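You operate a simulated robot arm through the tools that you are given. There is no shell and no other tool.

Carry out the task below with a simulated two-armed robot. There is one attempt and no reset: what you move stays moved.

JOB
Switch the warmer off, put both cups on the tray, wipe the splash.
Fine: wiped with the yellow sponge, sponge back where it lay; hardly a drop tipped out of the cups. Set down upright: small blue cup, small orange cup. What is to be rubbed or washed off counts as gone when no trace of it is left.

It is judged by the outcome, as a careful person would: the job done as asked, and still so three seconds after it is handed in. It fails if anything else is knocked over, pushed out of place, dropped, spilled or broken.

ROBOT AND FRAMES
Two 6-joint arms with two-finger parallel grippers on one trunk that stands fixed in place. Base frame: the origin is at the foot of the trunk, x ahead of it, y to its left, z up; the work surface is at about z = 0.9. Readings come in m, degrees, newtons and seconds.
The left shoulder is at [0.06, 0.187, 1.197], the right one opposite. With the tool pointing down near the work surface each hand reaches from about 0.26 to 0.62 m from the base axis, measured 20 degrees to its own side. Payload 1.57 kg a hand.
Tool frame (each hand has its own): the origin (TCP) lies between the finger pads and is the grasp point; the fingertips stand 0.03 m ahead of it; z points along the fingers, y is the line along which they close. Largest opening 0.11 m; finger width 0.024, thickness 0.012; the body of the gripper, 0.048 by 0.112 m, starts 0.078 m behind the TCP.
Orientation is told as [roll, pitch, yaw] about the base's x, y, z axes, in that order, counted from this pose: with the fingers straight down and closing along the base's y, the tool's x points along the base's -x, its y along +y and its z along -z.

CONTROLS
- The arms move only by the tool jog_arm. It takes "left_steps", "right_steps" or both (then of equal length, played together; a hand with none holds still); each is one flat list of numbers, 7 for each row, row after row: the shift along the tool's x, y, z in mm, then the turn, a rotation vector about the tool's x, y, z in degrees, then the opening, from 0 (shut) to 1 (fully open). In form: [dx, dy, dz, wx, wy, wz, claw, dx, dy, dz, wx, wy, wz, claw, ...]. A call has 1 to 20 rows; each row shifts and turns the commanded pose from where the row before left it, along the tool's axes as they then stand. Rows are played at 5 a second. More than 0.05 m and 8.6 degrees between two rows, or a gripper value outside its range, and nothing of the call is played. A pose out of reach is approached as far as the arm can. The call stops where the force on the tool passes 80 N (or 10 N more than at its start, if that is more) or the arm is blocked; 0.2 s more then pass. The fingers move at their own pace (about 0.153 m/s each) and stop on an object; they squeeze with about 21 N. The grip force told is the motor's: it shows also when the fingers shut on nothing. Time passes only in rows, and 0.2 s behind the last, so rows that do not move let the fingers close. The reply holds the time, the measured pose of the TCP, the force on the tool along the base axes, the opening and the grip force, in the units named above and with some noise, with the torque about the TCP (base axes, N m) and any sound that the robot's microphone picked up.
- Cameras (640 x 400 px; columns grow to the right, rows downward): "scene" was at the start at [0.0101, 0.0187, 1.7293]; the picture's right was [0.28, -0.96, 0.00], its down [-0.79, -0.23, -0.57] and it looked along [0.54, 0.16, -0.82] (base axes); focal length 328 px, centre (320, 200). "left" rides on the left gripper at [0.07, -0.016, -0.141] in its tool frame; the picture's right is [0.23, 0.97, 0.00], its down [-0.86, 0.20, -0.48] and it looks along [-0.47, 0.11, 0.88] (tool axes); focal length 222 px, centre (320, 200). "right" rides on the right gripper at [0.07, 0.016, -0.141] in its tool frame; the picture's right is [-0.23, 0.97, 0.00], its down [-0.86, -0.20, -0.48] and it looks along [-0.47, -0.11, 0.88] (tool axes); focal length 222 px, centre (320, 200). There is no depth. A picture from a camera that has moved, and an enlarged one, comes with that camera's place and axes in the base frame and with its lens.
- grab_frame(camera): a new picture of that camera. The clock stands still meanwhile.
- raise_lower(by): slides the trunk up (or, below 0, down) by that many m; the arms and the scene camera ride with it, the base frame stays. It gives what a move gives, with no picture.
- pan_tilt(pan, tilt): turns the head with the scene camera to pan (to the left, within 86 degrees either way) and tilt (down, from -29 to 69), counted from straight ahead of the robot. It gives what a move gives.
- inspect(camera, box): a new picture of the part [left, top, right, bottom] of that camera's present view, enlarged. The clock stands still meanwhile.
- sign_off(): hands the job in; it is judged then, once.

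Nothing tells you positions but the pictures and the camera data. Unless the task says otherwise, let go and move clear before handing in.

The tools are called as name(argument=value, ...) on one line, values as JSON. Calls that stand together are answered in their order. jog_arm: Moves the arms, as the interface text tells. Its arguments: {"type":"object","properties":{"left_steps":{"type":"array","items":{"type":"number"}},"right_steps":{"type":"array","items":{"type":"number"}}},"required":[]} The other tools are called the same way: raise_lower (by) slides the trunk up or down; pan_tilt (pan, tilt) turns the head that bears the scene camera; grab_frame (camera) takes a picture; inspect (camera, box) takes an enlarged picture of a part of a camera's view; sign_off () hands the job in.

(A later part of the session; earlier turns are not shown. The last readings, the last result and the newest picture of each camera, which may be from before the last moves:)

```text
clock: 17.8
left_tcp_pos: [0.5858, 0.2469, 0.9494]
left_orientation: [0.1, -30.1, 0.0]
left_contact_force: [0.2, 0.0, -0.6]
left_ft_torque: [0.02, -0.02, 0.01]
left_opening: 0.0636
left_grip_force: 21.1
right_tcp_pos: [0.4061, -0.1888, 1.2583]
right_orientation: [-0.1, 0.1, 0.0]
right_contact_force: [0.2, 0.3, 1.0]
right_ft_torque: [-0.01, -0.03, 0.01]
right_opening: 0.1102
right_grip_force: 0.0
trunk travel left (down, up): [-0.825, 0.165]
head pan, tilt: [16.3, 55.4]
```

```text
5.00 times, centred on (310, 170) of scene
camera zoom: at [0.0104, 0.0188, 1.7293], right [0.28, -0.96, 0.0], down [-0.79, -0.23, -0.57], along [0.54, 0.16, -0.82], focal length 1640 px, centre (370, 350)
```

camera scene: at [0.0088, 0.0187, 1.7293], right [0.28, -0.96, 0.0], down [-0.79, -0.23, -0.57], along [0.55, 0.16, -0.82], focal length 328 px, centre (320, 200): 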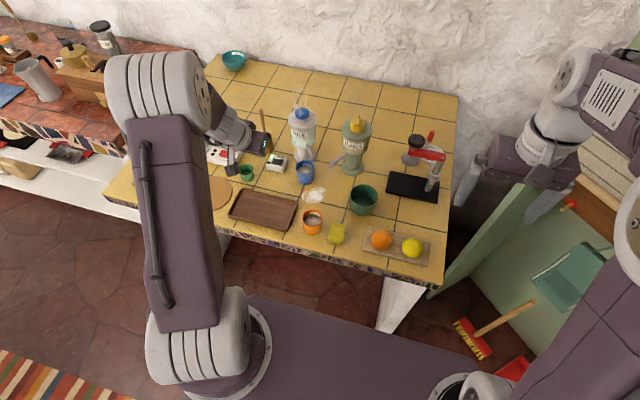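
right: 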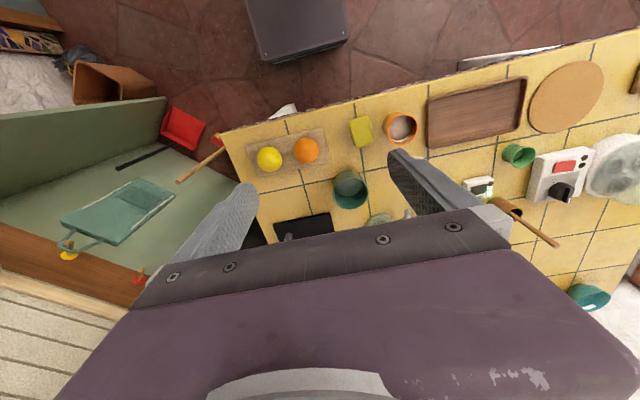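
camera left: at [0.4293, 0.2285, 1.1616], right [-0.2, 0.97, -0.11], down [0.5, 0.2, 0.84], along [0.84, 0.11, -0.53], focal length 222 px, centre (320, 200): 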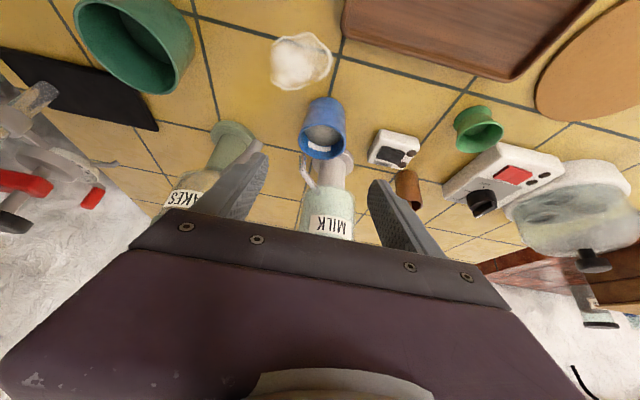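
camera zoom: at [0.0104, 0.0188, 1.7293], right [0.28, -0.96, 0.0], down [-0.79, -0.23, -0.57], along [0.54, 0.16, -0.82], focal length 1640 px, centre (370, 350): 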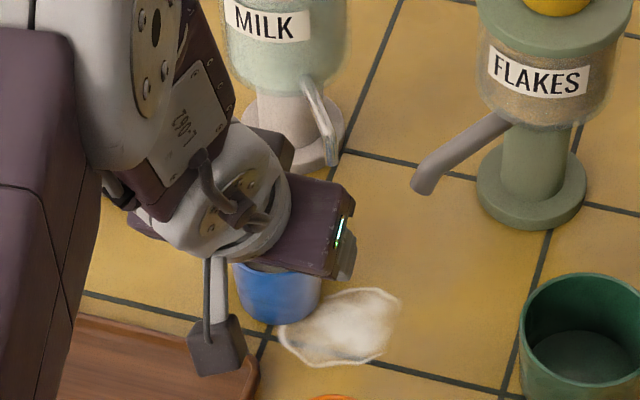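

The cup is clear of the spout and rigid in the grip. I lift it about 40 mm smoothly, then carry it slowly over to the left part of the tray.

jog_arm(left_steps=[-0.75, 0, -1.3, 0, 0, 0, 0.4, -1.5, 0, -2.6, 0, 0, 0, 0.4, -3, 0, -5.2, 0, 0, 0, 0.4, -4, 0, -6.9, 0, 0, 0, 0.4, -4, 0, -6.9, 0, 0, 0, 0.4, -4, 0, -6.9, 0, 0, 0, 0.4, -2.5, 0, -4.3, 0, 0, 0, 0.4, -1, 0, -1.7, 0, 0, 0, 0.4, 0, 0, 0, 0, 0, 0, 0.4])

jog_arm(left_steps=[1.7, 2.4, -1, 0, 0, 0, 0.4, 3.3, 4.7, -1.9, 0, 0, 0, 0.4, 5, 7, -2.9, 0, 0, 0, 0.4, 6.66, 9.43, -3.86, 0, 0, 0, 0.4, 6.66, 9.43, -3.86, 0, 0, 0, 0.4, 6.66, 9.43, -3.86, 0, 0, 0, 0.4, 6.66, 9.43, -3.86, 0, 0, 0, 0.4, 6.66, 9.43, -3.86, 0, 0, 0, 0.4, 6.66, 9.43, -3.86, 0, 0, 0, 0.4, 6.66, 9.43, -3.86, 0, 0, 0, 0.4, 6.66, 9.43, -3.86, 0, 0, 0, 0.4, 6.66, 9.43, -3.86, 0, 0, 0, 0.4, 6.66, 9.43, -3.86, 0, 0, 0, 0.4, 6.66, 9.43, -3.86, 0, 0, 0, 0.4, 5, 7, -2.9, 0, 0, 0, 0.4, 3.3, 4.7, -1.9, 0, 0, 0, 0.4, 1.7, 2.4, -1, 0, 0, 0, 0.4, 0, 0, 0, 0, 0, 0, 0.4])

grab_frame(camera="left")

grab_frame(camera="scene")

```text
clock: 19.8
left_tcp_pos: [0.5865, 0.2481, 0.9904]
left_orientation: [0.1, -30.1, 0.0]
left_contact_force: [-0.3, 0.7, 0.5]
left_ft_torque: [0.0, 0.02, 0.02]
left_opening: 0.0445
left_grip_force: 0.1
right_tcp_pos: [0.4071, -0.1888, 1.2587]
right_orientation: [0.0, 0.0, 0.0]
right_contact_force: [-0.1, -0.5, -0.4]
right_ft_torque: [-0.01, -0.03, -0.01]
right_opening: 0.11
right_grip_force: 0.0
trunk travel left (down, up): [-0.825, 0.165]
head pan, tilt: [16.3, 55.4]
```

```text
clock: 23.6
left_tcp_pos: [0.4785, 0.3799, 0.9912]
left_orientation: [0.1, -30.1, 0.0]
left_contact_force: [0.4, -0.4, -0.1]
left_ft_torque: [-0.01, 0.01, 0.02]
left_opening: 0.044
left_grip_force: 0.1
right_tcp_pos: [0.4056, -0.189, 1.2572]
right_orientation: [0.0, 0.1, 0.0]
right_contact_force: [-0.3, 1.2, 0.2]
right_ft_torque: [-0.01, 0.0, 0.0]
right_opening: 0.1102
right_grip_force: 0.0
trunk travel left (down, up): [-0.825, 0.165]
head pan, tilt: [16.3, 55.4]
```

```text
taken
camera left: at [0.3467, 0.3621, 1.0799], right [-0.2, 0.97, -0.11], down [0.5, 0.2, 0.84], along [0.84, 0.11, -0.53], focal length 222 px, centre (320, 200)
```

left: 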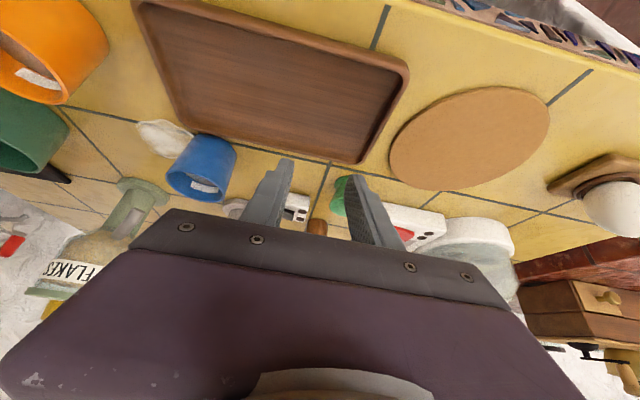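

```text
taken
camera scene: at [0.01, 0.0186, 1.7293], right [0.28, -0.96, 0.0], down [-0.79, -0.23, -0.57], along [0.54, 0.16, -0.82], focal length 328 px, centre (320, 200)
```

scene: 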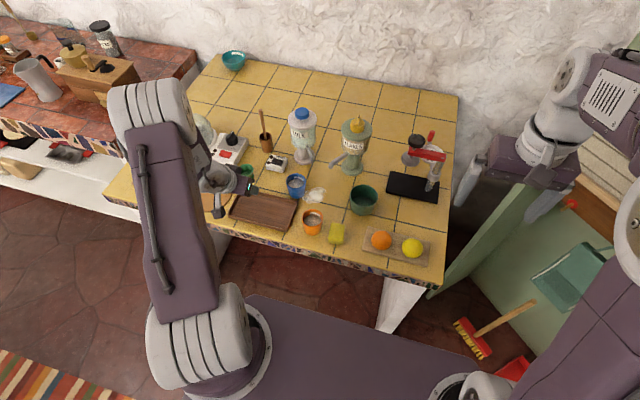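

The cup slipped out of the grip during the lift and stayed behind on the table (it seems upright). I must look closely at its state before retrying.

inspect(camera="scene", box=[260, 150, 340, 210])

inspect(camera="left", box=[120, 100, 280, 220])

```text
6.67 times, centred on (300, 180) of scene
camera zoom: at [0.01, 0.0186, 1.7293], right [0.28, -0.96, 0.0], down [-0.79, -0.23, -0.57], along [0.54, 0.16, -0.82], focal length 2186 px, centre (453, 333)
```

zoom: 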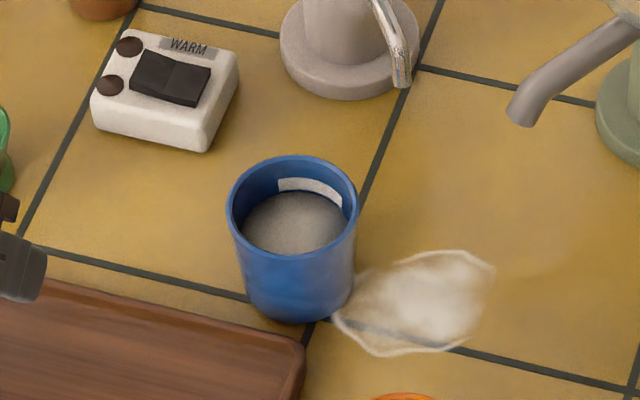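

```text
3.33 times, centred on (200, 160) of left
camera zoom: at [0.3467, 0.3621, 1.0799], right [-0.2, 0.97, -0.11], down [0.5, 0.2, 0.84], along [0.84, 0.11, -0.53], focal length 740 px, centre (720, 333)
```

zoom: 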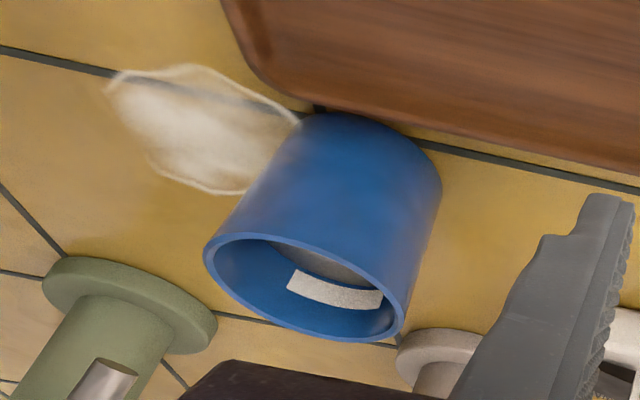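

The blue cup is upright at about [0.567, 0.257], milk level unchanged and no new drops; fingers simply slid up its tapered side. I'll regrip lower with a flatter (45°) approach so the fingers sit under the wider rim, and use full squeeze. First raise, open and tilt.

jog_arm(left_steps=[-10, 0, -17.3, 0, 0, 0, 0.5, -10, 0, -17.3, 0, 0, 0, 0.77, 0, -15, 0, 0, -7.5, 0, 0.77, 0, -30, 0, 0, -7.5, 0, 0.77, 0, -40, 0, 0, 0, 0, 0.77, 0, -38, 0, 0, 0, 0, 0.77, 0, 0, 0, 0, 0, 0, 0.77])

grab_frame(camera="left")

```text
clock: 25.2
left_tcp_pos: [0.5168, 0.2857, 1.0639]
left_orientation: [-1.2, -44.7, 0.7]
left_contact_force: [0.5, 0.1, -0.1]
left_ft_torque: [0.02, 0.0, 0.02]
left_opening: 0.0846
left_grip_force: 0.0
left hand out of reach, approached as far as the arm can: row 4, 5, 6
right_tcp_pos: [0.4058, -0.1881, 1.2573]
right_orientation: [0.1, 0.0, 0.2]
right_contact_force: [0.1, -1.0, 0.2]
right_ft_torque: [-0.01, 0.01, -0.01]
right_opening: 0.11
right_grip_force: 0.0
trunk travel left (down, up): [-0.825, 0.165]
head pan, tilt: [16.3, 55.4]
```

```text
taken
camera left: at [0.3674, 0.2699, 1.1161], right [-0.16, 0.97, -0.17], down [0.27, 0.21, 0.94], along [0.95, 0.1, -0.3], focal length 222 px, centre (320, 200)
```

left: 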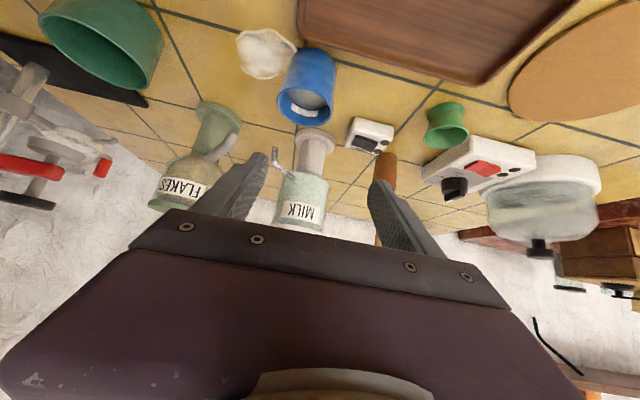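

At 45° this close in, the wrist is too near the shoulder, so I raise the trunk 0.12 m to gain room, then read back the pose.

raise_lower(by=0.12)

```text
clock: 26.7
left_tcp_pos: [0.5165, 0.2855, 1.1835]
left_orientation: [-1.2, -44.6, 0.6]
left_contact_force: [-0.3, 0.3, -0.2]
left_ft_torque: [0.04, -0.01, 0.0]
left_opening: 0.085
left_grip_force: 0.0
right_tcp_pos: [0.4068, -0.1885, 1.3777]
right_orientation: [0.0, -0.1, 0.0]
right_contact_force: [0.4, 0.2, -0.5]
right_ft_torque: [-0.01, 0.0, 0.03]
right_opening: 0.1099
right_grip_force: 0.1
trunk travel left (down, up): [-0.945, 0.045]
head pan, tilt: [16.3, 55.4]
```

jog_arm(left_steps=[16.5, 0, 30.6, 0, 0, 0, 0.77, 16.5, 0, 30.6, 0, 0, 0, 0.77, 16.5, 0, 30.6, 0, 0, 0, 0.77, 0, 0, 0, 0, 0, 0, 0.77])

```text
clock: 27.7
left_tcp_pos: [0.5582, 0.295, 1.0895]
left_orientation: [-1.9, -44.5, 1.0]
left_contact_force: [-0.7, -0.7, -0.5]
left_ft_torque: [-0.02, -0.04, -0.01]
left_opening: 0.0845
left_grip_force: 0.1
left hand out of reach, approached as far as the arm can: row 1, 2
right_tcp_pos: [0.4064, -0.1903, 1.3789]
right_orientation: [0.0, -0.1, -0.1]
right_contact_force: [-0.7, 0.1, -0.5]
right_ft_torque: [0.02, -0.05, 0.02]
right_opening: 0.1101
right_grip_force: 0.1
trunk travel left (down, up): [-0.945, 0.045]
head pan, tilt: [16.3, 55.4]
```

jog_arm(left_steps=[32.2, 20.75, -0.4, 0, 0, 0, 0.77, 32.2, 20.75, -0.4, 0, 0, 0, 0.77, 32.2, 20.75, -0.4, 0, 0, 0, 0.77, 32.2, 20.75, -0.4, 0, 0, 0, 0.77, 0, 0, 0, 0, 0, 0, 0.77])

```text
clock: 28.9
left_tcp_pos: [0.4985, 0.4032, 1.0032]
left_orientation: [-1.8, -44.6, 0.9]
left_contact_force: [0.0, -0.3, 0.0]
left_ft_torque: [0.0, -0.02, -0.01]
left_opening: 0.0848
left_grip_force: 0.1
left hand out of reach, approached as far as the arm can: row 1, 2, 3, 4
right_tcp_pos: [0.4068, -0.1877, 1.3783]
right_orientation: [0.1, 0.0, 0.0]
right_contact_force: [0.7, 0.4, -0.5]
right_ft_torque: [0.0, 0.01, 0.01]
right_opening: 0.1098
right_grip_force: 0.0
trunk travel left (down, up): [-0.945, 0.045]
head pan, tilt: [16.3, 55.4]
```

At 45° the tray itself is beyond the comfortable folding range, so I'll compromise at about 35° with a lower grip. I straighten the small roll/yaw error, tilt back to 35° and line up above and in front of the cup.

jog_arm(left_steps=[0, 0, 0, -1.16, 4.8, 0.64, 0.77, 0, 0, 0, 0, 4.8, 0, 0.77, -4.9, -29.3, -3.1, 0, 0, 0, 0.77, -4.9, -29.3, -3.1, 0, 0, 0, 0.77, -4.9, -29.3, -3.1, 0, 0, 0, 0.77, -4.9, -29.3, -3.1, 0, 0, 0, 0.77, -4.9, -29.3, -3.1, 0, 0, 0, 0.77, 0, 0, 0, 0, 0, 0, 0.77])

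grab_frame(camera="left")

grab_frame(camera="scene")

```text
clock: 30.7
left_tcp_pos: [0.5487, 0.2781, 1.038]
left_orientation: [-0.4, -34.8, 0.2]
left_contact_force: [0.2, 0.3, 0.0]
left_ft_torque: [0.0, 0.0, 0.01]
left_opening: 0.0847
left_grip_force: 0.0
left hand out of reach, approached as far as the arm can: row 4, 5, 6, 7
right_tcp_pos: [0.4073, -0.1887, 1.3784]
right_orientation: [0.1, 0.0, -0.1]
right_contact_force: [-0.5, 0.0, -0.1]
right_ft_torque: [-0.01, 0.02, 0.04]
right_opening: 0.1101
right_grip_force: 0.0
trunk travel left (down, up): [-0.945, 0.045]
head pan, tilt: [16.3, 55.4]
```

```text
taken
camera left: at [0.4098, 0.2629, 1.1154], right [-0.19, 0.97, -0.14], down [0.43, 0.2, 0.88], along [0.88, 0.1, -0.46], focal length 222 px, centre (320, 200)
```

left: 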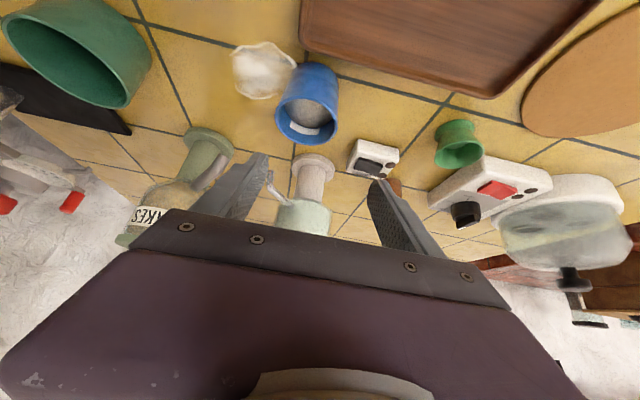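

```text
taken
camera scene: at [0.0099, 0.0192, 1.8493], right [0.28, -0.96, 0.0], down [-0.79, -0.23, -0.57], along [0.54, 0.16, -0.82], focal length 328 px, centre (320, 200)
```

scene: 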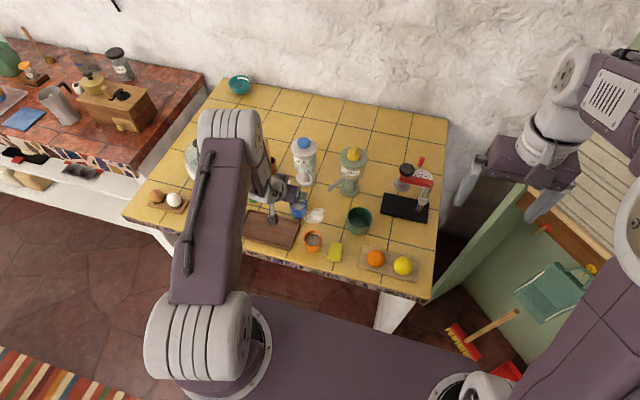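

Raising the trunk made the tilted wrist pose harder, so lowering it is the right direction. I first lift and straighten the left hand, well clear of everything, before lowering the trunk.

jog_arm(left_steps=[-22.8, 10, -32.8, 0, 8, 0, 0.77, -18, 15, -35.7, 0, 8, 0, 0.77, -12.9, 15, -37.9, 0, 8, 0, 0.77, -7.5, 15, -39.3, 0, 8, 0, 0.77, -2, 15, -40, 0, 2.8, 0, 0.77, 0, 0, -30, 0, 0, 0, 0.77, 0, 0, 0, 0, 0, 0, 0.77])

```text
clock: 32.3
left_tcp_pos: [0.5389, 0.3335, 1.2446]
left_orientation: [-2.3, -6.0, -1.0]
left_contact_force: [0.7, -0.4, -0.6]
left_ft_torque: [0.0, -0.02, -0.01]
left_opening: 0.0846
left_grip_force: 0.0
left hand out of reach, approached as far as the arm can: row 2
right_tcp_pos: [0.4059, -0.1899, 1.3781]
right_orientation: [0.0, 0.0, 0.0]
right_contact_force: [-0.3, -0.4, -0.9]
right_ft_torque: [-0.03, -0.01, 0.0]
right_opening: 0.1102
right_grip_force: 0.0
trunk travel left (down, up): [-0.945, 0.045]
head pan, tilt: [16.3, 55.4]
```

raise_lower(by=-0.12)

```text
clock: 33.8
left_tcp_pos: [0.5396, 0.3343, 1.1241]
left_orientation: [-2.4, -6.0, -1.0]
left_contact_force: [0.2, -0.7, 1.0]
left_ft_torque: [0.0, -0.02, -0.03]
left_opening: 0.0848
left_grip_force: 0.0
right_tcp_pos: [0.4069, -0.1891, 1.2588]
right_orientation: [-0.1, 0.0, -0.1]
right_contact_force: [0.0, -0.1, -0.5]
right_ft_torque: [-0.01, 0.0, -0.01]
right_opening: 0.1101
right_grip_force: 0.1
trunk travel left (down, up): [-0.825, 0.165]
head pan, tilt: [16.3, 55.4]
```

jog_arm(left_steps=[0, 0, 0, -2.4, 6, -1, 0.77, 20, 5, -35, 0, 0, 0, 0.77, 20, 5, -35, 0, 0, 0, 0.77, 20, 5, -35, 0, 0, 0, 0.77, 0, 0, 0, 0, 0, 0, 0.77])

```text
clock: 35.0
left_tcp_pos: [0.4776, 0.3528, 1.2274]
left_orientation: [0.2, 0.0, 0.0]
left_contact_force: [-0.1, -1.1, 0.5]
left_ft_torque: [0.02, 0.0, 0.02]
left_opening: 0.0849
left_grip_force: 0.2
right_tcp_pos: [0.4065, -0.1886, 1.2586]
right_orientation: [0.1, 0.0, 0.1]
right_contact_force: [0.0, -0.1, 0.3]
right_ft_torque: [0.01, 0.04, 0.0]
right_opening: 0.1097
right_grip_force: 0.1
trunk travel left (down, up): [-0.825, 0.165]
head pan, tilt: [16.3, 55.4]
```

raise_lower(by=-0.12)

jog_arm(left_steps=[0, 0, 0, 0, -8.5, 0, 0.77, 0, 0, 0, 0, -8.5, 0, 0.77, 0, 0, 0, 0, -8.5, 0, 0.77, 0, 0, 0, 0, -8.5, 0, 0.77, 0, 0, 0, 0, -8, 0, 0.77, 0, 0, 0, 0, 0, 0, 0.77])

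```text
clock: 36.5
left_tcp_pos: [0.4772, 0.3539, 1.1083]
left_orientation: [0.1, 0.0, 0.0]
left_contact_force: [-1.5, 0.2, -0.4]
left_ft_torque: [0.02, -0.03, 0.01]
left_opening: 0.0847
left_grip_force: 0.0
right_tcp_pos: [0.4056, -0.1887, 1.1381]
right_orientation: [0.0, -0.1, 0.0]
right_contact_force: [-0.3, -0.2, -0.6]
right_ft_torque: [-0.02, 0.0, 0.03]
right_opening: 0.1099
right_grip_force: 0.0
trunk travel left (down, up): [-0.705, 0.285]
head pan, tilt: [16.3, 55.4]
```

```text
clock: 37.9
left_tcp_pos: [0.4784, 0.3535, 1.1076]
left_orientation: [0.2, -42.0, 0.0]
left_contact_force: [0.0, 0.0, -0.2]
left_ft_torque: [-0.03, 0.01, 0.02]
left_opening: 0.0848
left_grip_force: 0.1
right_tcp_pos: [0.4067, -0.1882, 1.1376]
right_orientation: [0.0, 0.0, 0.0]
right_contact_force: [0.2, 0.4, -0.2]
right_ft_torque: [-0.02, 0.01, -0.01]
right_opening: 0.1101
right_grip_force: 0.1
trunk travel left (down, up): [-0.705, 0.285]
head pan, tilt: [16.3, 55.4]
```

Lowering worked: 42° tilt is reachable above the tray. I test the placing pose empty-handed (45°, low over the tray) before touching the cup again.

jog_arm(left_steps=[0, 5, 0, 0, -3, 0, 0.77, 23, 5, 23, 0, 0, 0, 0.77, 23, 5, 23, 0, 0, 0, 0.77, 23, 5, 23, 0, 0, 0, 0.77, 23, 5, 23, 0, 0, 0, 0.77, 0, 0, 0, 0, 0, 0, 0.77])

grab_frame(camera="left")

grab_frame(camera="scene")

```text
clock: 39.3
left_tcp_pos: [0.4786, 0.3799, 0.9777]
left_orientation: [0.1, -45.0, -0.2]
left_contact_force: [0.2, 0.0, 0.6]
left_ft_torque: [0.01, 0.0, 0.02]
left_opening: 0.0848
left_grip_force: 0.2
right_tcp_pos: [0.4045, -0.1886, 1.1373]
right_orientation: [-0.1, 0.1, 0.0]
right_contact_force: [-0.1, -0.1, 0.5]
right_ft_torque: [0.03, -0.04, 0.0]
right_opening: 0.1101
right_grip_force: 0.0
trunk travel left (down, up): [-0.705, 0.285]
head pan, tilt: [16.3, 55.4]
```

```text
taken
camera left: at [0.3291, 0.3622, 1.0302], right [-0.16, 0.97, -0.16], down [0.27, 0.2, 0.94], along [0.95, 0.11, -0.29], focal length 222 px, centre (320, 200)
```

left: 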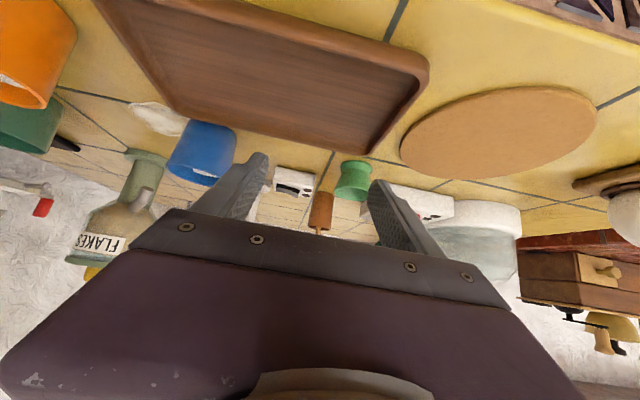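

```text
taken
camera scene: at [0.0093, 0.018, 1.6093], right [0.28, -0.96, 0.0], down [-0.79, -0.23, -0.57], along [0.54, 0.16, -0.82], focal length 328 px, centre (320, 200)
```

scene: 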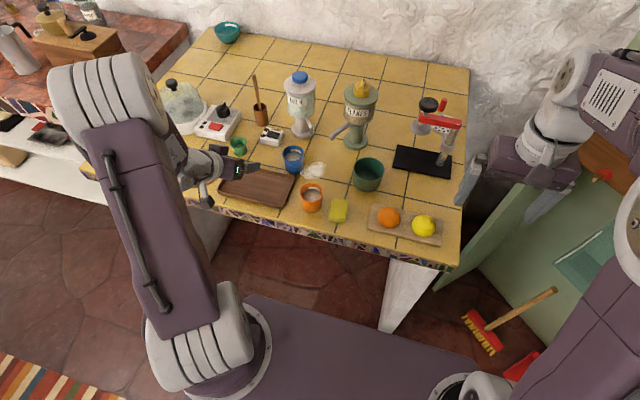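

Reach is fine at 45°. Now I line up in front of the blue cup again.

jog_arm(left_steps=[-6.9, -30.8, 0.7, 0, 0, 0, 0.77, -6.9, -30.8, 0.7, 0, 0, 0, 0.77, -6.9, -30.8, 0.7, 0, 0, 0, 0.77, -6.9, -30.8, 0.7, 0, 0, 0, 0.77, 0, 0, 0, 0, 0, 0, 0.77])

inspect(camera="left", box=[200, 40, 440, 240])

inspect(camera="scene", box=[260, 130, 340, 190])

```text
clock: 40.5
left_tcp_pos: [0.4992, 0.2567, 0.9928]
left_orientation: [-0.3, -44.9, 0.0]
left_contact_force: [0.0, -0.2, -0.1]
left_ft_torque: [-0.04, 0.0, -0.03]
left_opening: 0.0847
left_grip_force: 0.0
right_tcp_pos: [0.4053, -0.1878, 1.138]
right_orientation: [0.0, 0.0, 0.0]
right_contact_force: [-0.7, -0.5, 0.1]
right_ft_torque: [-0.06, -0.01, 0.0]
right_opening: 0.11
right_grip_force: 0.0
trunk travel left (down, up): [-0.705, 0.285]
head pan, tilt: [16.3, 55.4]
```

```text
2.00 times, centred on (320, 140) of left
camera zoom: at [0.35, 0.2397, 1.0459], right [-0.16, 0.97, -0.16], down [0.27, 0.2, 0.94], along [0.95, 0.1, -0.29], focal length 444 px, centre (320, 320)
```

zoom: 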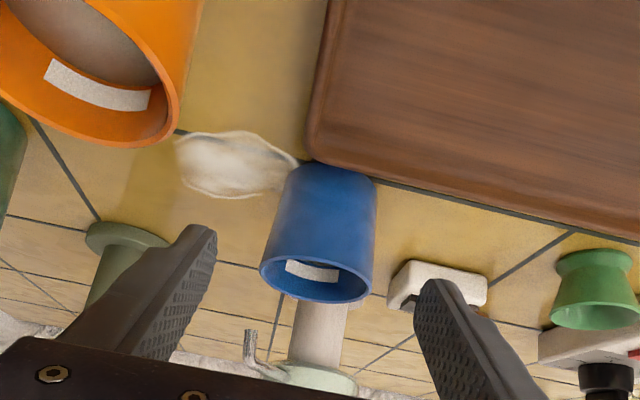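

```text
6.67 times, centred on (300, 160) of scene
camera zoom: at [0.0098, 0.0195, 1.6093], right [0.28, -0.96, 0.0], down [-0.79, -0.23, -0.57], along [0.54, 0.16, -0.82], focal length 2186 px, centre (453, 467)
```

zoom: 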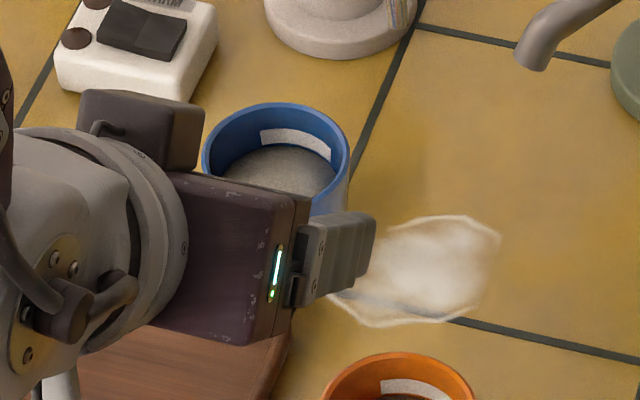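

The cup lies straight ahead along the fingers (centre ≈[0.565, 0.257]). I advance most of the way and check.

jog_arm(left_steps=[0, 0, 20, 0, 0, 0, 0.77, 0, 0, 20, 0, 0, 0, 0.77, 0, 0, 15, 0, 0, 0, 0.77, 0, 0, 0, 0, 0, 0, 0.77])

inspect(camera="left", box=[200, 40, 440, 240])

inspect(camera="scene", box=[260, 130, 340, 190])

```text
clock: 41.5
left_tcp_pos: [0.5401, 0.2558, 0.9558]
left_orientation: [-0.7, -44.8, 0.2]
left_contact_force: [0.6, 0.4, 0.3]
left_ft_torque: [0.0, 0.01, -0.01]
left_opening: 0.0846
left_grip_force: 0.1
right_tcp_pos: [0.4072, -0.1889, 1.1374]
right_orientation: [0.0, -0.1, -0.1]
right_contact_force: [0.1, -0.9, -0.1]
right_ft_torque: [0.01, -0.01, 0.0]
right_opening: 0.1099
right_grip_force: 0.0
trunk travel left (down, up): [-0.705, 0.285]
head pan, tilt: [16.3, 55.4]
```

```text
2.00 times, centred on (320, 140) of left
camera zoom: at [0.3908, 0.2397, 1.008], right [-0.16, 0.97, -0.17], down [0.27, 0.21, 0.94], along [0.95, 0.1, -0.3], focal length 444 px, centre (320, 320)
```

zoom: 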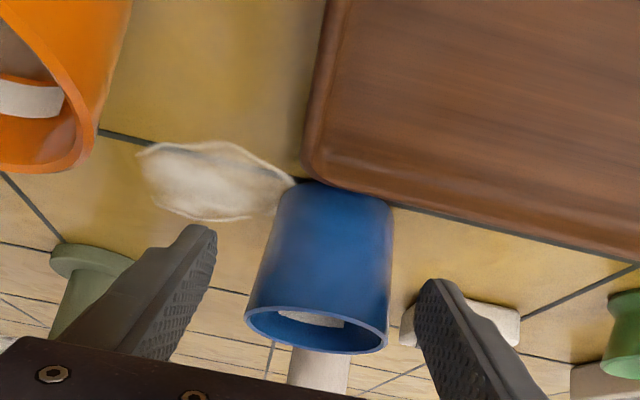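

```text
6.67 times, centred on (300, 160) of scene
camera zoom: at [0.0099, 0.0185, 1.6093], right [0.28, -0.96, 0.0], down [-0.79, -0.23, -0.57], along [0.54, 0.16, -0.82], focal length 2186 px, centre (453, 467)
```

zoom: 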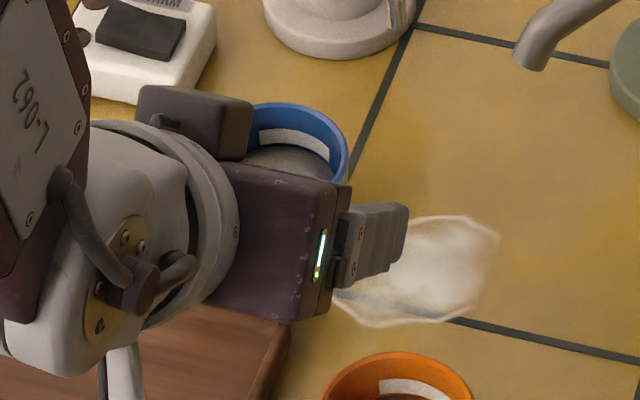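

Lined up well. I go in the last 27 mm with a 2 mm sideways correction and close gradually to a full squeeze.

jog_arm(left_steps=[1, 1, 14, -0.3, 0, 0.1, 0.77, 1, 1, 13.4, -0.3, 0, 0.1, 0.77, 0, 0, 0, 0, 0, 0, 0.77, 0, 0, 0, 0, 0, 0, 0.7, 0, 0, 0, 0, 0, 0, 0.64, 0, 0, 0, 0, 0, 0, 0.6, 0, 0, 0, 0, 0, 0, 0.57, 0, 0, 0, 0, 0, 0, 0.54, 0, 0, 0, 0, 0, 0, 0.5])

inspect(camera="left", box=[200, 40, 440, 240])

inspect(camera="scene", box=[260, 130, 340, 190])

```text
clock: 43.5
left_tcp_pos: [0.5445, 0.2569, 0.9513]
left_orientation: [-0.6, -44.8, 0.1]
left_contact_force: [0.6, 0.1, 0.1]
left_ft_torque: [0.01, -0.03, 0.05]
left_opening: 0.0622
left_grip_force: 20.6
left hand out of reach, approached as far as the arm can: row 1, 2
right_tcp_pos: [0.4064, -0.1891, 1.1374]
right_orientation: [-0.1, 0.0, 0.0]
right_contact_force: [0.6, 1.0, -0.1]
right_ft_torque: [0.01, 0.02, -0.02]
right_opening: 0.1103
right_grip_force: 0.2
trunk travel left (down, up): [-0.705, 0.285]
head pan, tilt: [16.3, 55.4]
```

```text
2.00 times, centred on (320, 140) of left
camera zoom: at [0.3958, 0.2411, 1.0041], right [-0.16, 0.97, -0.17], down [0.27, 0.2, 0.94], along [0.95, 0.1, -0.3], focal length 444 px, centre (320, 320)
```

zoom: 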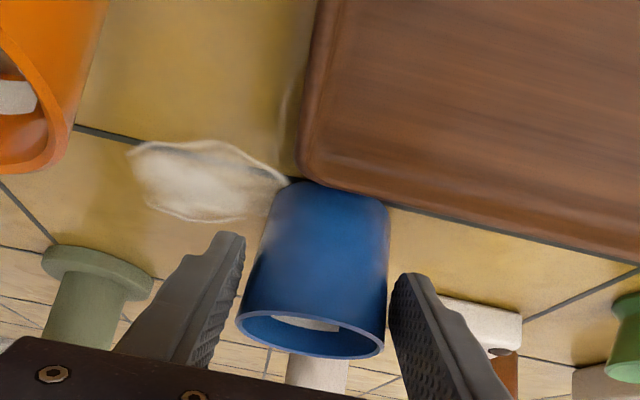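

```text
6.67 times, centred on (300, 160) of scene
camera zoom: at [0.01, 0.0188, 1.6093], right [0.28, -0.96, 0.0], down [-0.79, -0.23, -0.57], along [0.54, 0.16, -0.82], focal length 2186 px, centre (453, 467)
```

zoom: 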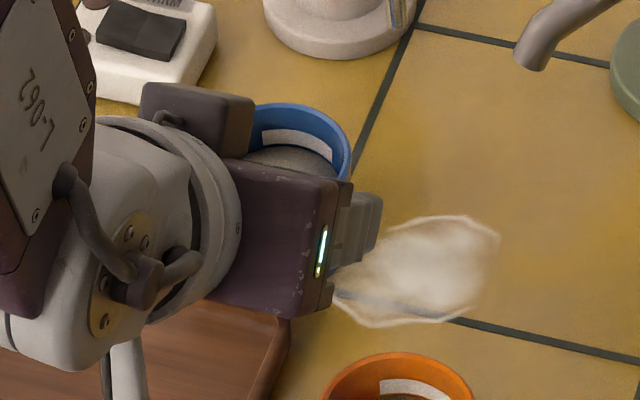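

The 45° pose ran into the wrist's limit 14 mm short, so the cup is only at the fingertips; not a safe grip. I let go, back off, and use about 37° instead.

jog_arm(left_steps=[0, 0, 0, 0, 0, 0, 0.6, 0, 0, 0, 0, 0, 0, 0.7, 0, 0, 0, 0, 0, 0, 0.77, 0, 0, -20, 0, 0, 0, 0.77, 0, 0, -25, 0, 0, 0, 0.77, 0, 0, -25, 0, 0, 0, 0.77, 0, 0, 0, -0.6, 4, 0.1, 0.77, 0, 0, 0, 0, 4, 0, 0.77, 0, 0, 0, 0, 0, 0, 0.77])

inspect(camera="left", box=[200, 40, 440, 240])

inspect(camera="scene", box=[260, 130, 340, 190])

```text
clock: 45.5
left_tcp_pos: [0.4989, 0.2617, 1.0048]
left_orientation: [1.4, -37.0, -0.4]
left_contact_force: [0.4, 0.6, 0.3]
left_ft_torque: [0.02, -0.04, 0.01]
left_opening: 0.0848
left_grip_force: 0.1
left hand out of reach, approached as far as the arm can: row 4
right_tcp_pos: [0.4063, -0.1874, 1.1377]
right_orientation: [0.0, 0.0, 0.0]
right_contact_force: [-0.4, 0.2, -0.4]
right_ft_torque: [-0.03, 0.0, -0.02]
right_opening: 0.1098
right_grip_force: 0.0
trunk travel left (down, up): [-0.705, 0.285]
head pan, tilt: [16.3, 55.4]
```

```text
2.00 times, centred on (320, 140) of left
camera zoom: at [0.3585, 0.2419, 1.0772], right [-0.19, 0.97, -0.12], down [0.39, 0.19, 0.9], along [0.9, 0.12, -0.42], focal length 444 px, centre (320, 320)
```

zoom: 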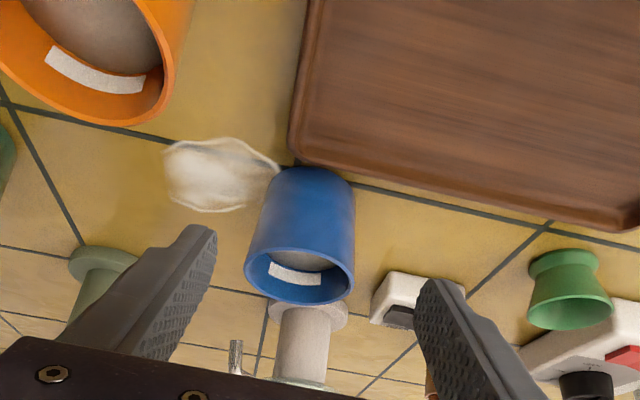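

```text
6.67 times, centred on (300, 160) of scene
camera zoom: at [0.0098, 0.0187, 1.6093], right [0.28, -0.96, 0.0], down [-0.79, -0.23, -0.57], along [0.54, 0.16, -0.82], focal length 2186 px, centre (453, 467)
```

zoom: 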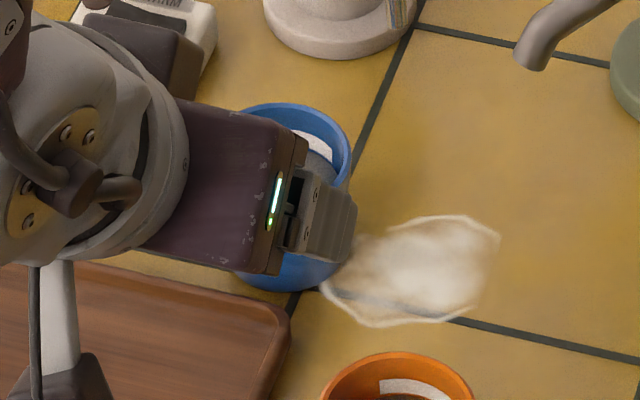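

jog_arm(left_steps=[0, 0, 0, 1.16, 0, -0.32, 0.77, -2, -2.5, 20, 0, 0, 0, 0.77, -2, -2, 20, 0, 0, 0, 0.77, -1.2, -1, 20, 0, 0, 0, 0.77, 0, 0, 0, 0, 0, 0, 0.77])

inspect(camera="left", box=[200, 40, 440, 240])

```text
clock: 46.7
left_tcp_pos: [0.5405, 0.2559, 0.9603]
left_orientation: [0.0, -37.1, 0.0]
left_contact_force: [0.6, -0.2, -0.1]
left_ft_torque: [0.0, -0.03, 0.0]
left_opening: 0.0849
left_grip_force: 0.1
right_tcp_pos: [0.4055, -0.1891, 1.1384]
right_orientation: [0.0, 0.0, 0.1]
right_contact_force: [0.3, 1.6, 0.2]
right_ft_torque: [0.01, 0.02, -0.01]
right_opening: 0.1102
right_grip_force: 0.0
trunk travel left (down, up): [-0.705, 0.285]
head pan, tilt: [16.3, 55.4]
```

```text
2.00 times, centred on (320, 140) of left
camera zoom: at [0.3988, 0.2391, 1.032], right [-0.18, 0.97, -0.14], down [0.39, 0.2, 0.9], along [0.9, 0.11, -0.42], focal length 444 px, centre (320, 320)
```

zoom: 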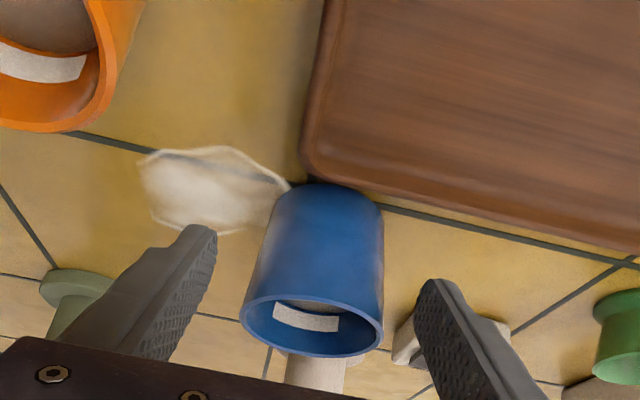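

Good alignment, no reach warning. Final 30 mm in, then close gradually.

jog_arm(left_steps=[0, 0, 16, 0, 0, 0, 0.77, 0.5, 0.3, 14.6, 0, 0, 0, 0.77, 0, 0, 0, 0, 0, 0, 0.72, 0, 0, 0, 0, 0, 0, 0.66, 0, 0, 0, 0, 0, 0, 0.61, 0, 0, 0, 0, 0, 0, 0.58, 0, 0, 0, 0, 0, 0, 0.55, 0, 0, 0, 0, 0, 0, 0.5, 0, 0, 0, 0, 0, 0, 0.3, 0, 0, 0, 0, 0, 0, 0.1])

inspect(camera="left", box=[200, 40, 440, 240])

inspect(camera="scene", box=[260, 130, 340, 190])

```text
clock: 48.9
left_tcp_pos: [0.5576, 0.2576, 0.9346]
left_orientation: [0.0, -37.1, 0.2]
left_contact_force: [-1.3, -0.2, -0.4]
left_ft_torque: [0.05, 0.01, -0.01]
left_opening: 0.0613
left_grip_force: 20.7
right_tcp_pos: [0.407, -0.1879, 1.1373]
right_orientation: [0.0, 0.0, 0.1]
right_contact_force: [-0.4, -0.8, 0.1]
right_ft_torque: [-0.01, -0.03, -0.01]
right_opening: 0.1099
right_grip_force: 0.1
trunk travel left (down, up): [-0.705, 0.285]
head pan, tilt: [16.3, 55.4]
```

```text
2.00 times, centred on (320, 140) of left
camera zoom: at [0.4174, 0.2401, 1.006], right [-0.18, 0.97, -0.14], down [0.39, 0.2, 0.9], along [0.9, 0.11, -0.42], focal length 444 px, centre (320, 320)
```

zoom: 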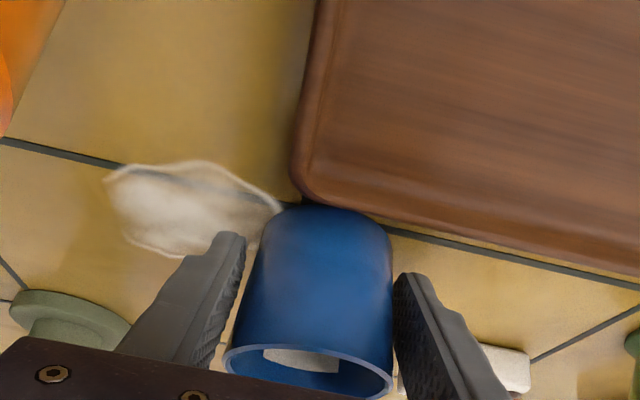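

```text
6.67 times, centred on (300, 160) of scene
camera zoom: at [0.0099, 0.0186, 1.6093], right [0.28, -0.96, 0.0], down [-0.79, -0.23, -0.57], along [0.54, 0.16, -0.82], focal length 2186 px, centre (453, 467)
```

zoom: 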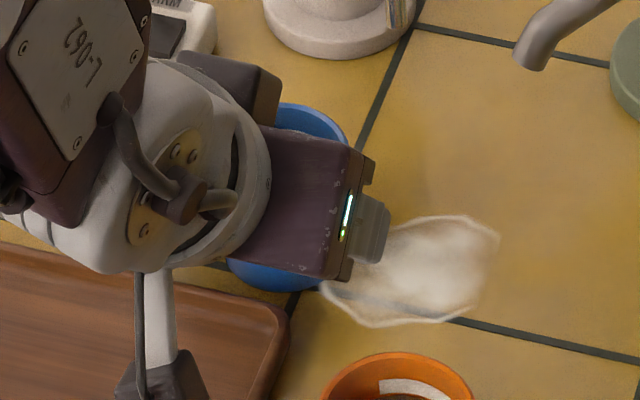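

Gripped at 0.0613 m, i.e. just under the rim where the cup is narrower. I lift 6 mm slowly and check that the cup comes along.

jog_arm(left_steps=[0, 0, 0, 0, 0, 0, 0, -0.6, 0, -0.8, 0, 0, 0, 0, -0.6, 0, -0.8, 0, 0, 0, 0, -0.9, 0, -1.2, 0, 0, 0, 0, -0.9, 0, -1.2, 0, 0, 0, 0, -0.6, 0, -0.8, 0, 0, 0, 0, 0, 0, 0, 0, 0, 0, 0])

inspect(camera="left", box=[200, 40, 440, 240])

inspect(camera="scene", box=[260, 130, 340, 190])

```text
clock: 50.5
left_tcp_pos: [0.5559, 0.2556, 0.9395]
left_orientation: [-0.1, -37.0, 0.1]
left_contact_force: [0.0, -0.1, -1.2]
left_ft_torque: [0.0, 0.03, 0.0]
left_opening: 0.0615
left_grip_force: 20.9
right_tcp_pos: [0.4058, -0.1893, 1.1377]
right_orientation: [0.1, 0.0, 0.0]
right_contact_force: [0.6, 0.1, -0.5]
right_ft_torque: [0.0, 0.01, 0.0]
right_opening: 0.1098
right_grip_force: 0.0
trunk travel left (down, up): [-0.705, 0.285]
head pan, tilt: [16.3, 55.4]
```

```text
2.00 times, centred on (320, 140) of left
camera zoom: at [0.4157, 0.2398, 1.0126], right [-0.18, 0.97, -0.14], down [0.4, 0.2, 0.9], along [0.9, 0.11, -0.42], focal length 444 px, centre (320, 320)
```

zoom: 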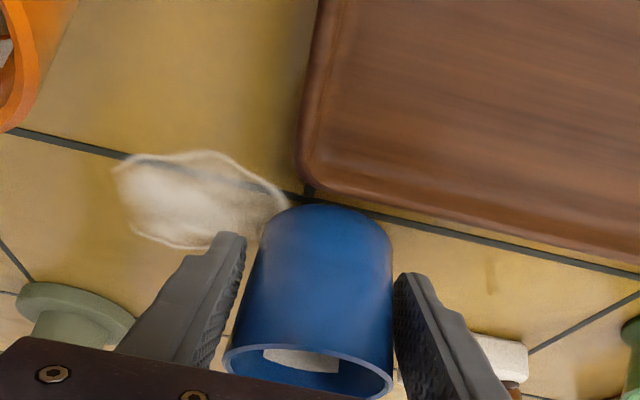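

```text
6.67 times, centred on (300, 160) of scene
camera zoom: at [0.0104, 0.0187, 1.6093], right [0.28, -0.96, 0.0], down [-0.79, -0.23, -0.57], along [0.54, 0.16, -0.82], focal length 2186 px, centre (453, 467)
```

zoom: 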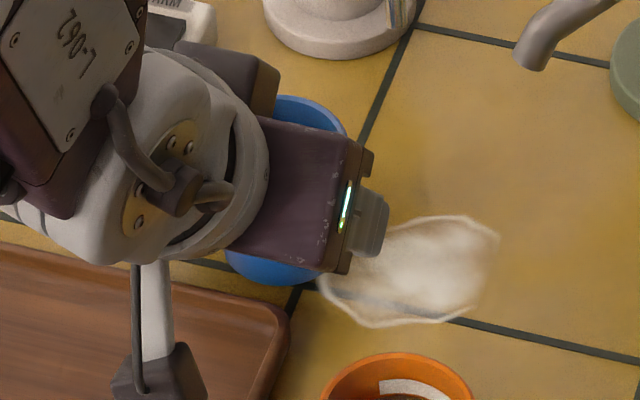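

The cup rises with the hand (unchanged in the hand camera, −1.2 N weight). I continue lifting gently another 12 mm and check again.

jog_arm(left_steps=[-0.6, 0, -0.8, 0, 0, 0, 0, -0.9, 0, -1.2, 0, 0, 0, 0, -1.2, 0, -1.6, 0, 0, 0, 0, -1.2, 0, -1.6, 0, 0, 0, 0, -1.2, 0, -1.6, 0, 0, 0, 0, -1.2, 0, -1.6, 0, 0, 0, 0, -0.9, 0, -1.2, 0, 0, 0, 0, -0.6, 0, -0.8, 0, 0, 0, 0, 0, 0, 0, 0, 0, 0, 0])

inspect(camera="left", box=[200, 40, 440, 240])

inspect(camera="scene", box=[260, 130, 340, 190])

```text
clock: 52.5
left_tcp_pos: [0.5586, 0.2578, 0.9538]
left_orientation: [-0.1, -37.0, 0.2]
left_contact_force: [0.1, 0.2, -1.5]
left_ft_torque: [0.02, 0.01, 0.0]
left_opening: 0.0613
left_grip_force: 20.5
right_tcp_pos: [0.4067, -0.1876, 1.1378]
right_orientation: [0.0, 0.1, 0.1]
right_contact_force: [-0.9, 0.4, -0.3]
right_ft_torque: [0.0, 0.01, 0.0]
right_opening: 0.11
right_grip_force: 0.0
trunk travel left (down, up): [-0.705, 0.285]
head pan, tilt: [16.3, 55.4]
```

```text
2.00 times, centred on (320, 140) of left
camera zoom: at [0.4176, 0.2399, 1.0257], right [-0.18, 0.97, -0.14], down [0.39, 0.2, 0.9], along [0.9, 0.11, -0.42], focal length 444 px, centre (320, 320)
```

zoom: 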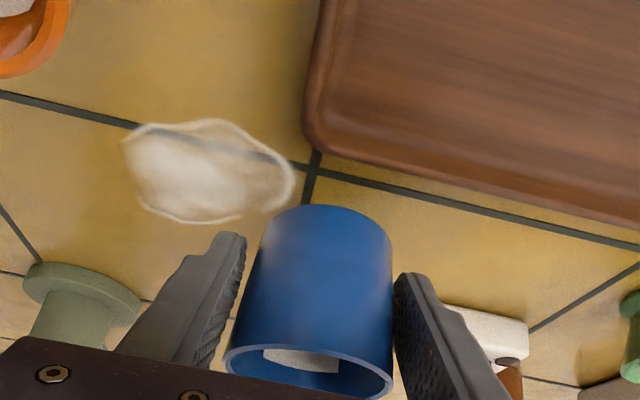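

```text
6.67 times, centred on (300, 160) of scene
camera zoom: at [0.0103, 0.0188, 1.6093], right [0.28, -0.96, 0.0], down [-0.79, -0.23, -0.57], along [0.54, 0.16, -0.82], focal length 2186 px, centre (453, 467)
```

zoom: 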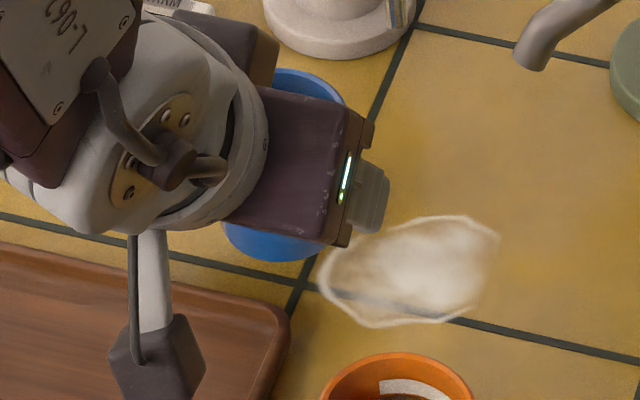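

Held firmly now. I lift another 20 mm so the base clears the tray rim, then check before carrying.

jog_arm(left_steps=[-0.6, 0, -0.8, 0, 0, 0, 0, -1.2, 0, -1.6, 0, 0, 0, 0, -1.8, 0, -2.4, 0, 0, 0, 0, -1.8, 0, -2.4, 0, 0, 0, 0, -1.8, 0, -2.4, 0, 0, 0, 0, -1.8, 0, -2.4, 0, 0, 0, 0, -1.8, 0, -2.4, 0, 0, 0, 0, -1.2, 0, -1.6, 0, 0, 0, 0, -0.6, 0, -0.8, 0, 0, 0, 0, 0, 0, 0, 0, 0, 0, 0])

inspect(camera="left", box=[200, 40, 440, 240])

```text
clock: 54.7
left_tcp_pos: [0.5573, 0.257, 0.9752]
left_orientation: [-0.1, -37.0, 0.0]
left_contact_force: [0.8, 0.0, -1.9]
left_ft_torque: [0.0, 0.04, 0.0]
left_opening: 0.0614
left_grip_force: 21.0
right_tcp_pos: [0.4062, -0.1885, 1.1382]
right_orientation: [0.0, -0.1, 0.0]
right_contact_force: [0.2, 0.6, 0.9]
right_ft_torque: [0.01, 0.02, 0.0]
right_opening: 0.11
right_grip_force: 0.1
trunk travel left (down, up): [-0.705, 0.285]
head pan, tilt: [16.3, 55.4]
```

```text
2.00 times, centred on (320, 140) of left
camera zoom: at [0.417, 0.239, 1.0471], right [-0.18, 0.97, -0.14], down [0.4, 0.2, 0.9], along [0.9, 0.11, -0.42], focal length 444 px, centre (320, 320)
```

zoom: 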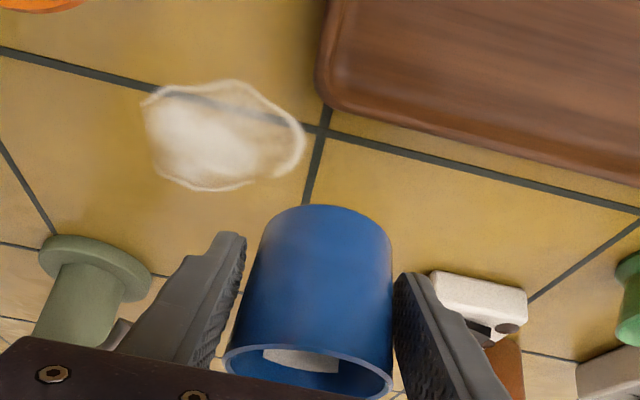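

The cup is held steadily at about 40 mm above the table. Now I carry it slowly to above the left part of the tray (cup centre ≈[0.473, 0.378]).

jog_arm(left_steps=[1.25, 2.08, -0.94, 0, 0, 0, 0, 2.49, 4.16, -1.88, 0, 0, 0, 0, 3.74, 6.24, -2.82, 0, 0, 0, 0, 4.15, 6.93, -3.13, 0, 0, 0, 0, 4.15, 6.93, -3.13, 0, 0, 0, 0, 4.15, 6.93, -3.13, 0, 0, 0, 0, 4.15, 6.93, -3.13, 0, 0, 0, 0, 4.15, 6.93, -3.13, 0, 0, 0, 0, 4.15, 6.93, -3.13, 0, 0, 0, 0, 4.15, 6.93, -3.13, 0, 0, 0, 0, 4.15, 6.93, -3.13, 0, 0, 0, 0, 4.15, 6.93, -3.13, 0, 0, 0, 0, 4.15, 6.93, -3.13, 0, 0, 0, 0, 4.15, 6.93, -3.13, 0, 0, 0, 0, 4.15, 6.93, -3.13, 0, 0, 0, 0, 4.15, 6.93, -3.13, 0, 0, 0, 0, 4.15, 6.93, -3.13, 0, 0, 0, 0, 3.74, 6.24, -2.82, 0, 0, 0, 0, 2.49, 4.16, -1.88, 0, 0, 0, 0, 1.25, 2.08, -0.94, 0, 0, 0, 0])

grab_frame(camera="left")

grab_frame(camera="scene")

inspect(camera="scene", box=[190, 130, 330, 220])

```text
clock: 58.9
left_tcp_pos: [0.4652, 0.378, 0.9753]
left_orientation: [0.1, -36.9, 0.1]
left_contact_force: [0.6, -0.7, -2.4]
left_ft_torque: [0.01, 0.03, 0.01]
left_opening: 0.0614
left_grip_force: 20.6
right_tcp_pos: [0.4063, -0.1889, 1.138]
right_orientation: [0.1, -0.1, 0.0]
right_contact_force: [-0.2, -0.3, -0.6]
right_ft_torque: [0.02, 0.03, 0.04]
right_opening: 0.1102
right_grip_force: 0.0
trunk travel left (down, up): [-0.705, 0.285]
head pan, tilt: [16.3, 55.4]
```

```text
taken
camera left: at [0.325, 0.3609, 1.0467], right [-0.18, 0.97, -0.14], down [0.39, 0.2, 0.9], along [0.9, 0.11, -0.42], focal length 222 px, centre (320, 200)
```

left: 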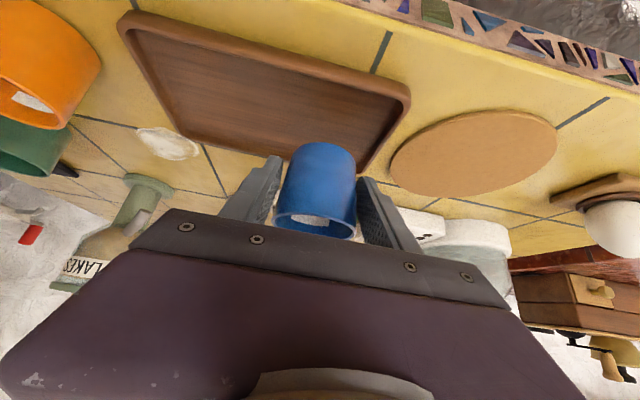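

```text
taken
camera scene: at [0.0102, 0.019, 1.6093], right [0.28, -0.96, 0.0], down [-0.79, -0.23, -0.57], along [0.54, 0.16, -0.82], focal length 328 px, centre (320, 200)
```

scene: 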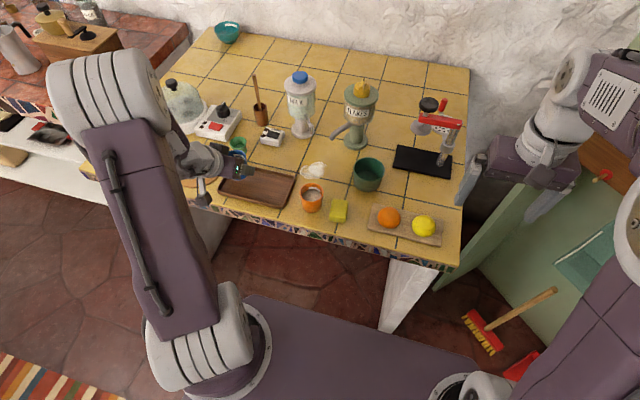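

```text
4.44 times, centred on (260, 175) of scene
camera zoom: at [0.0102, 0.019, 1.6093], right [0.28, -0.96, 0.0], down [-0.79, -0.23, -0.57], along [0.54, 0.16, -0.82], focal length 1457 px, centre (587, 311)
```

zoom: 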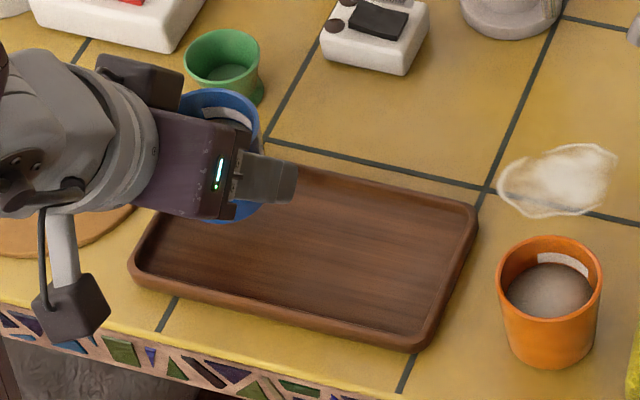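

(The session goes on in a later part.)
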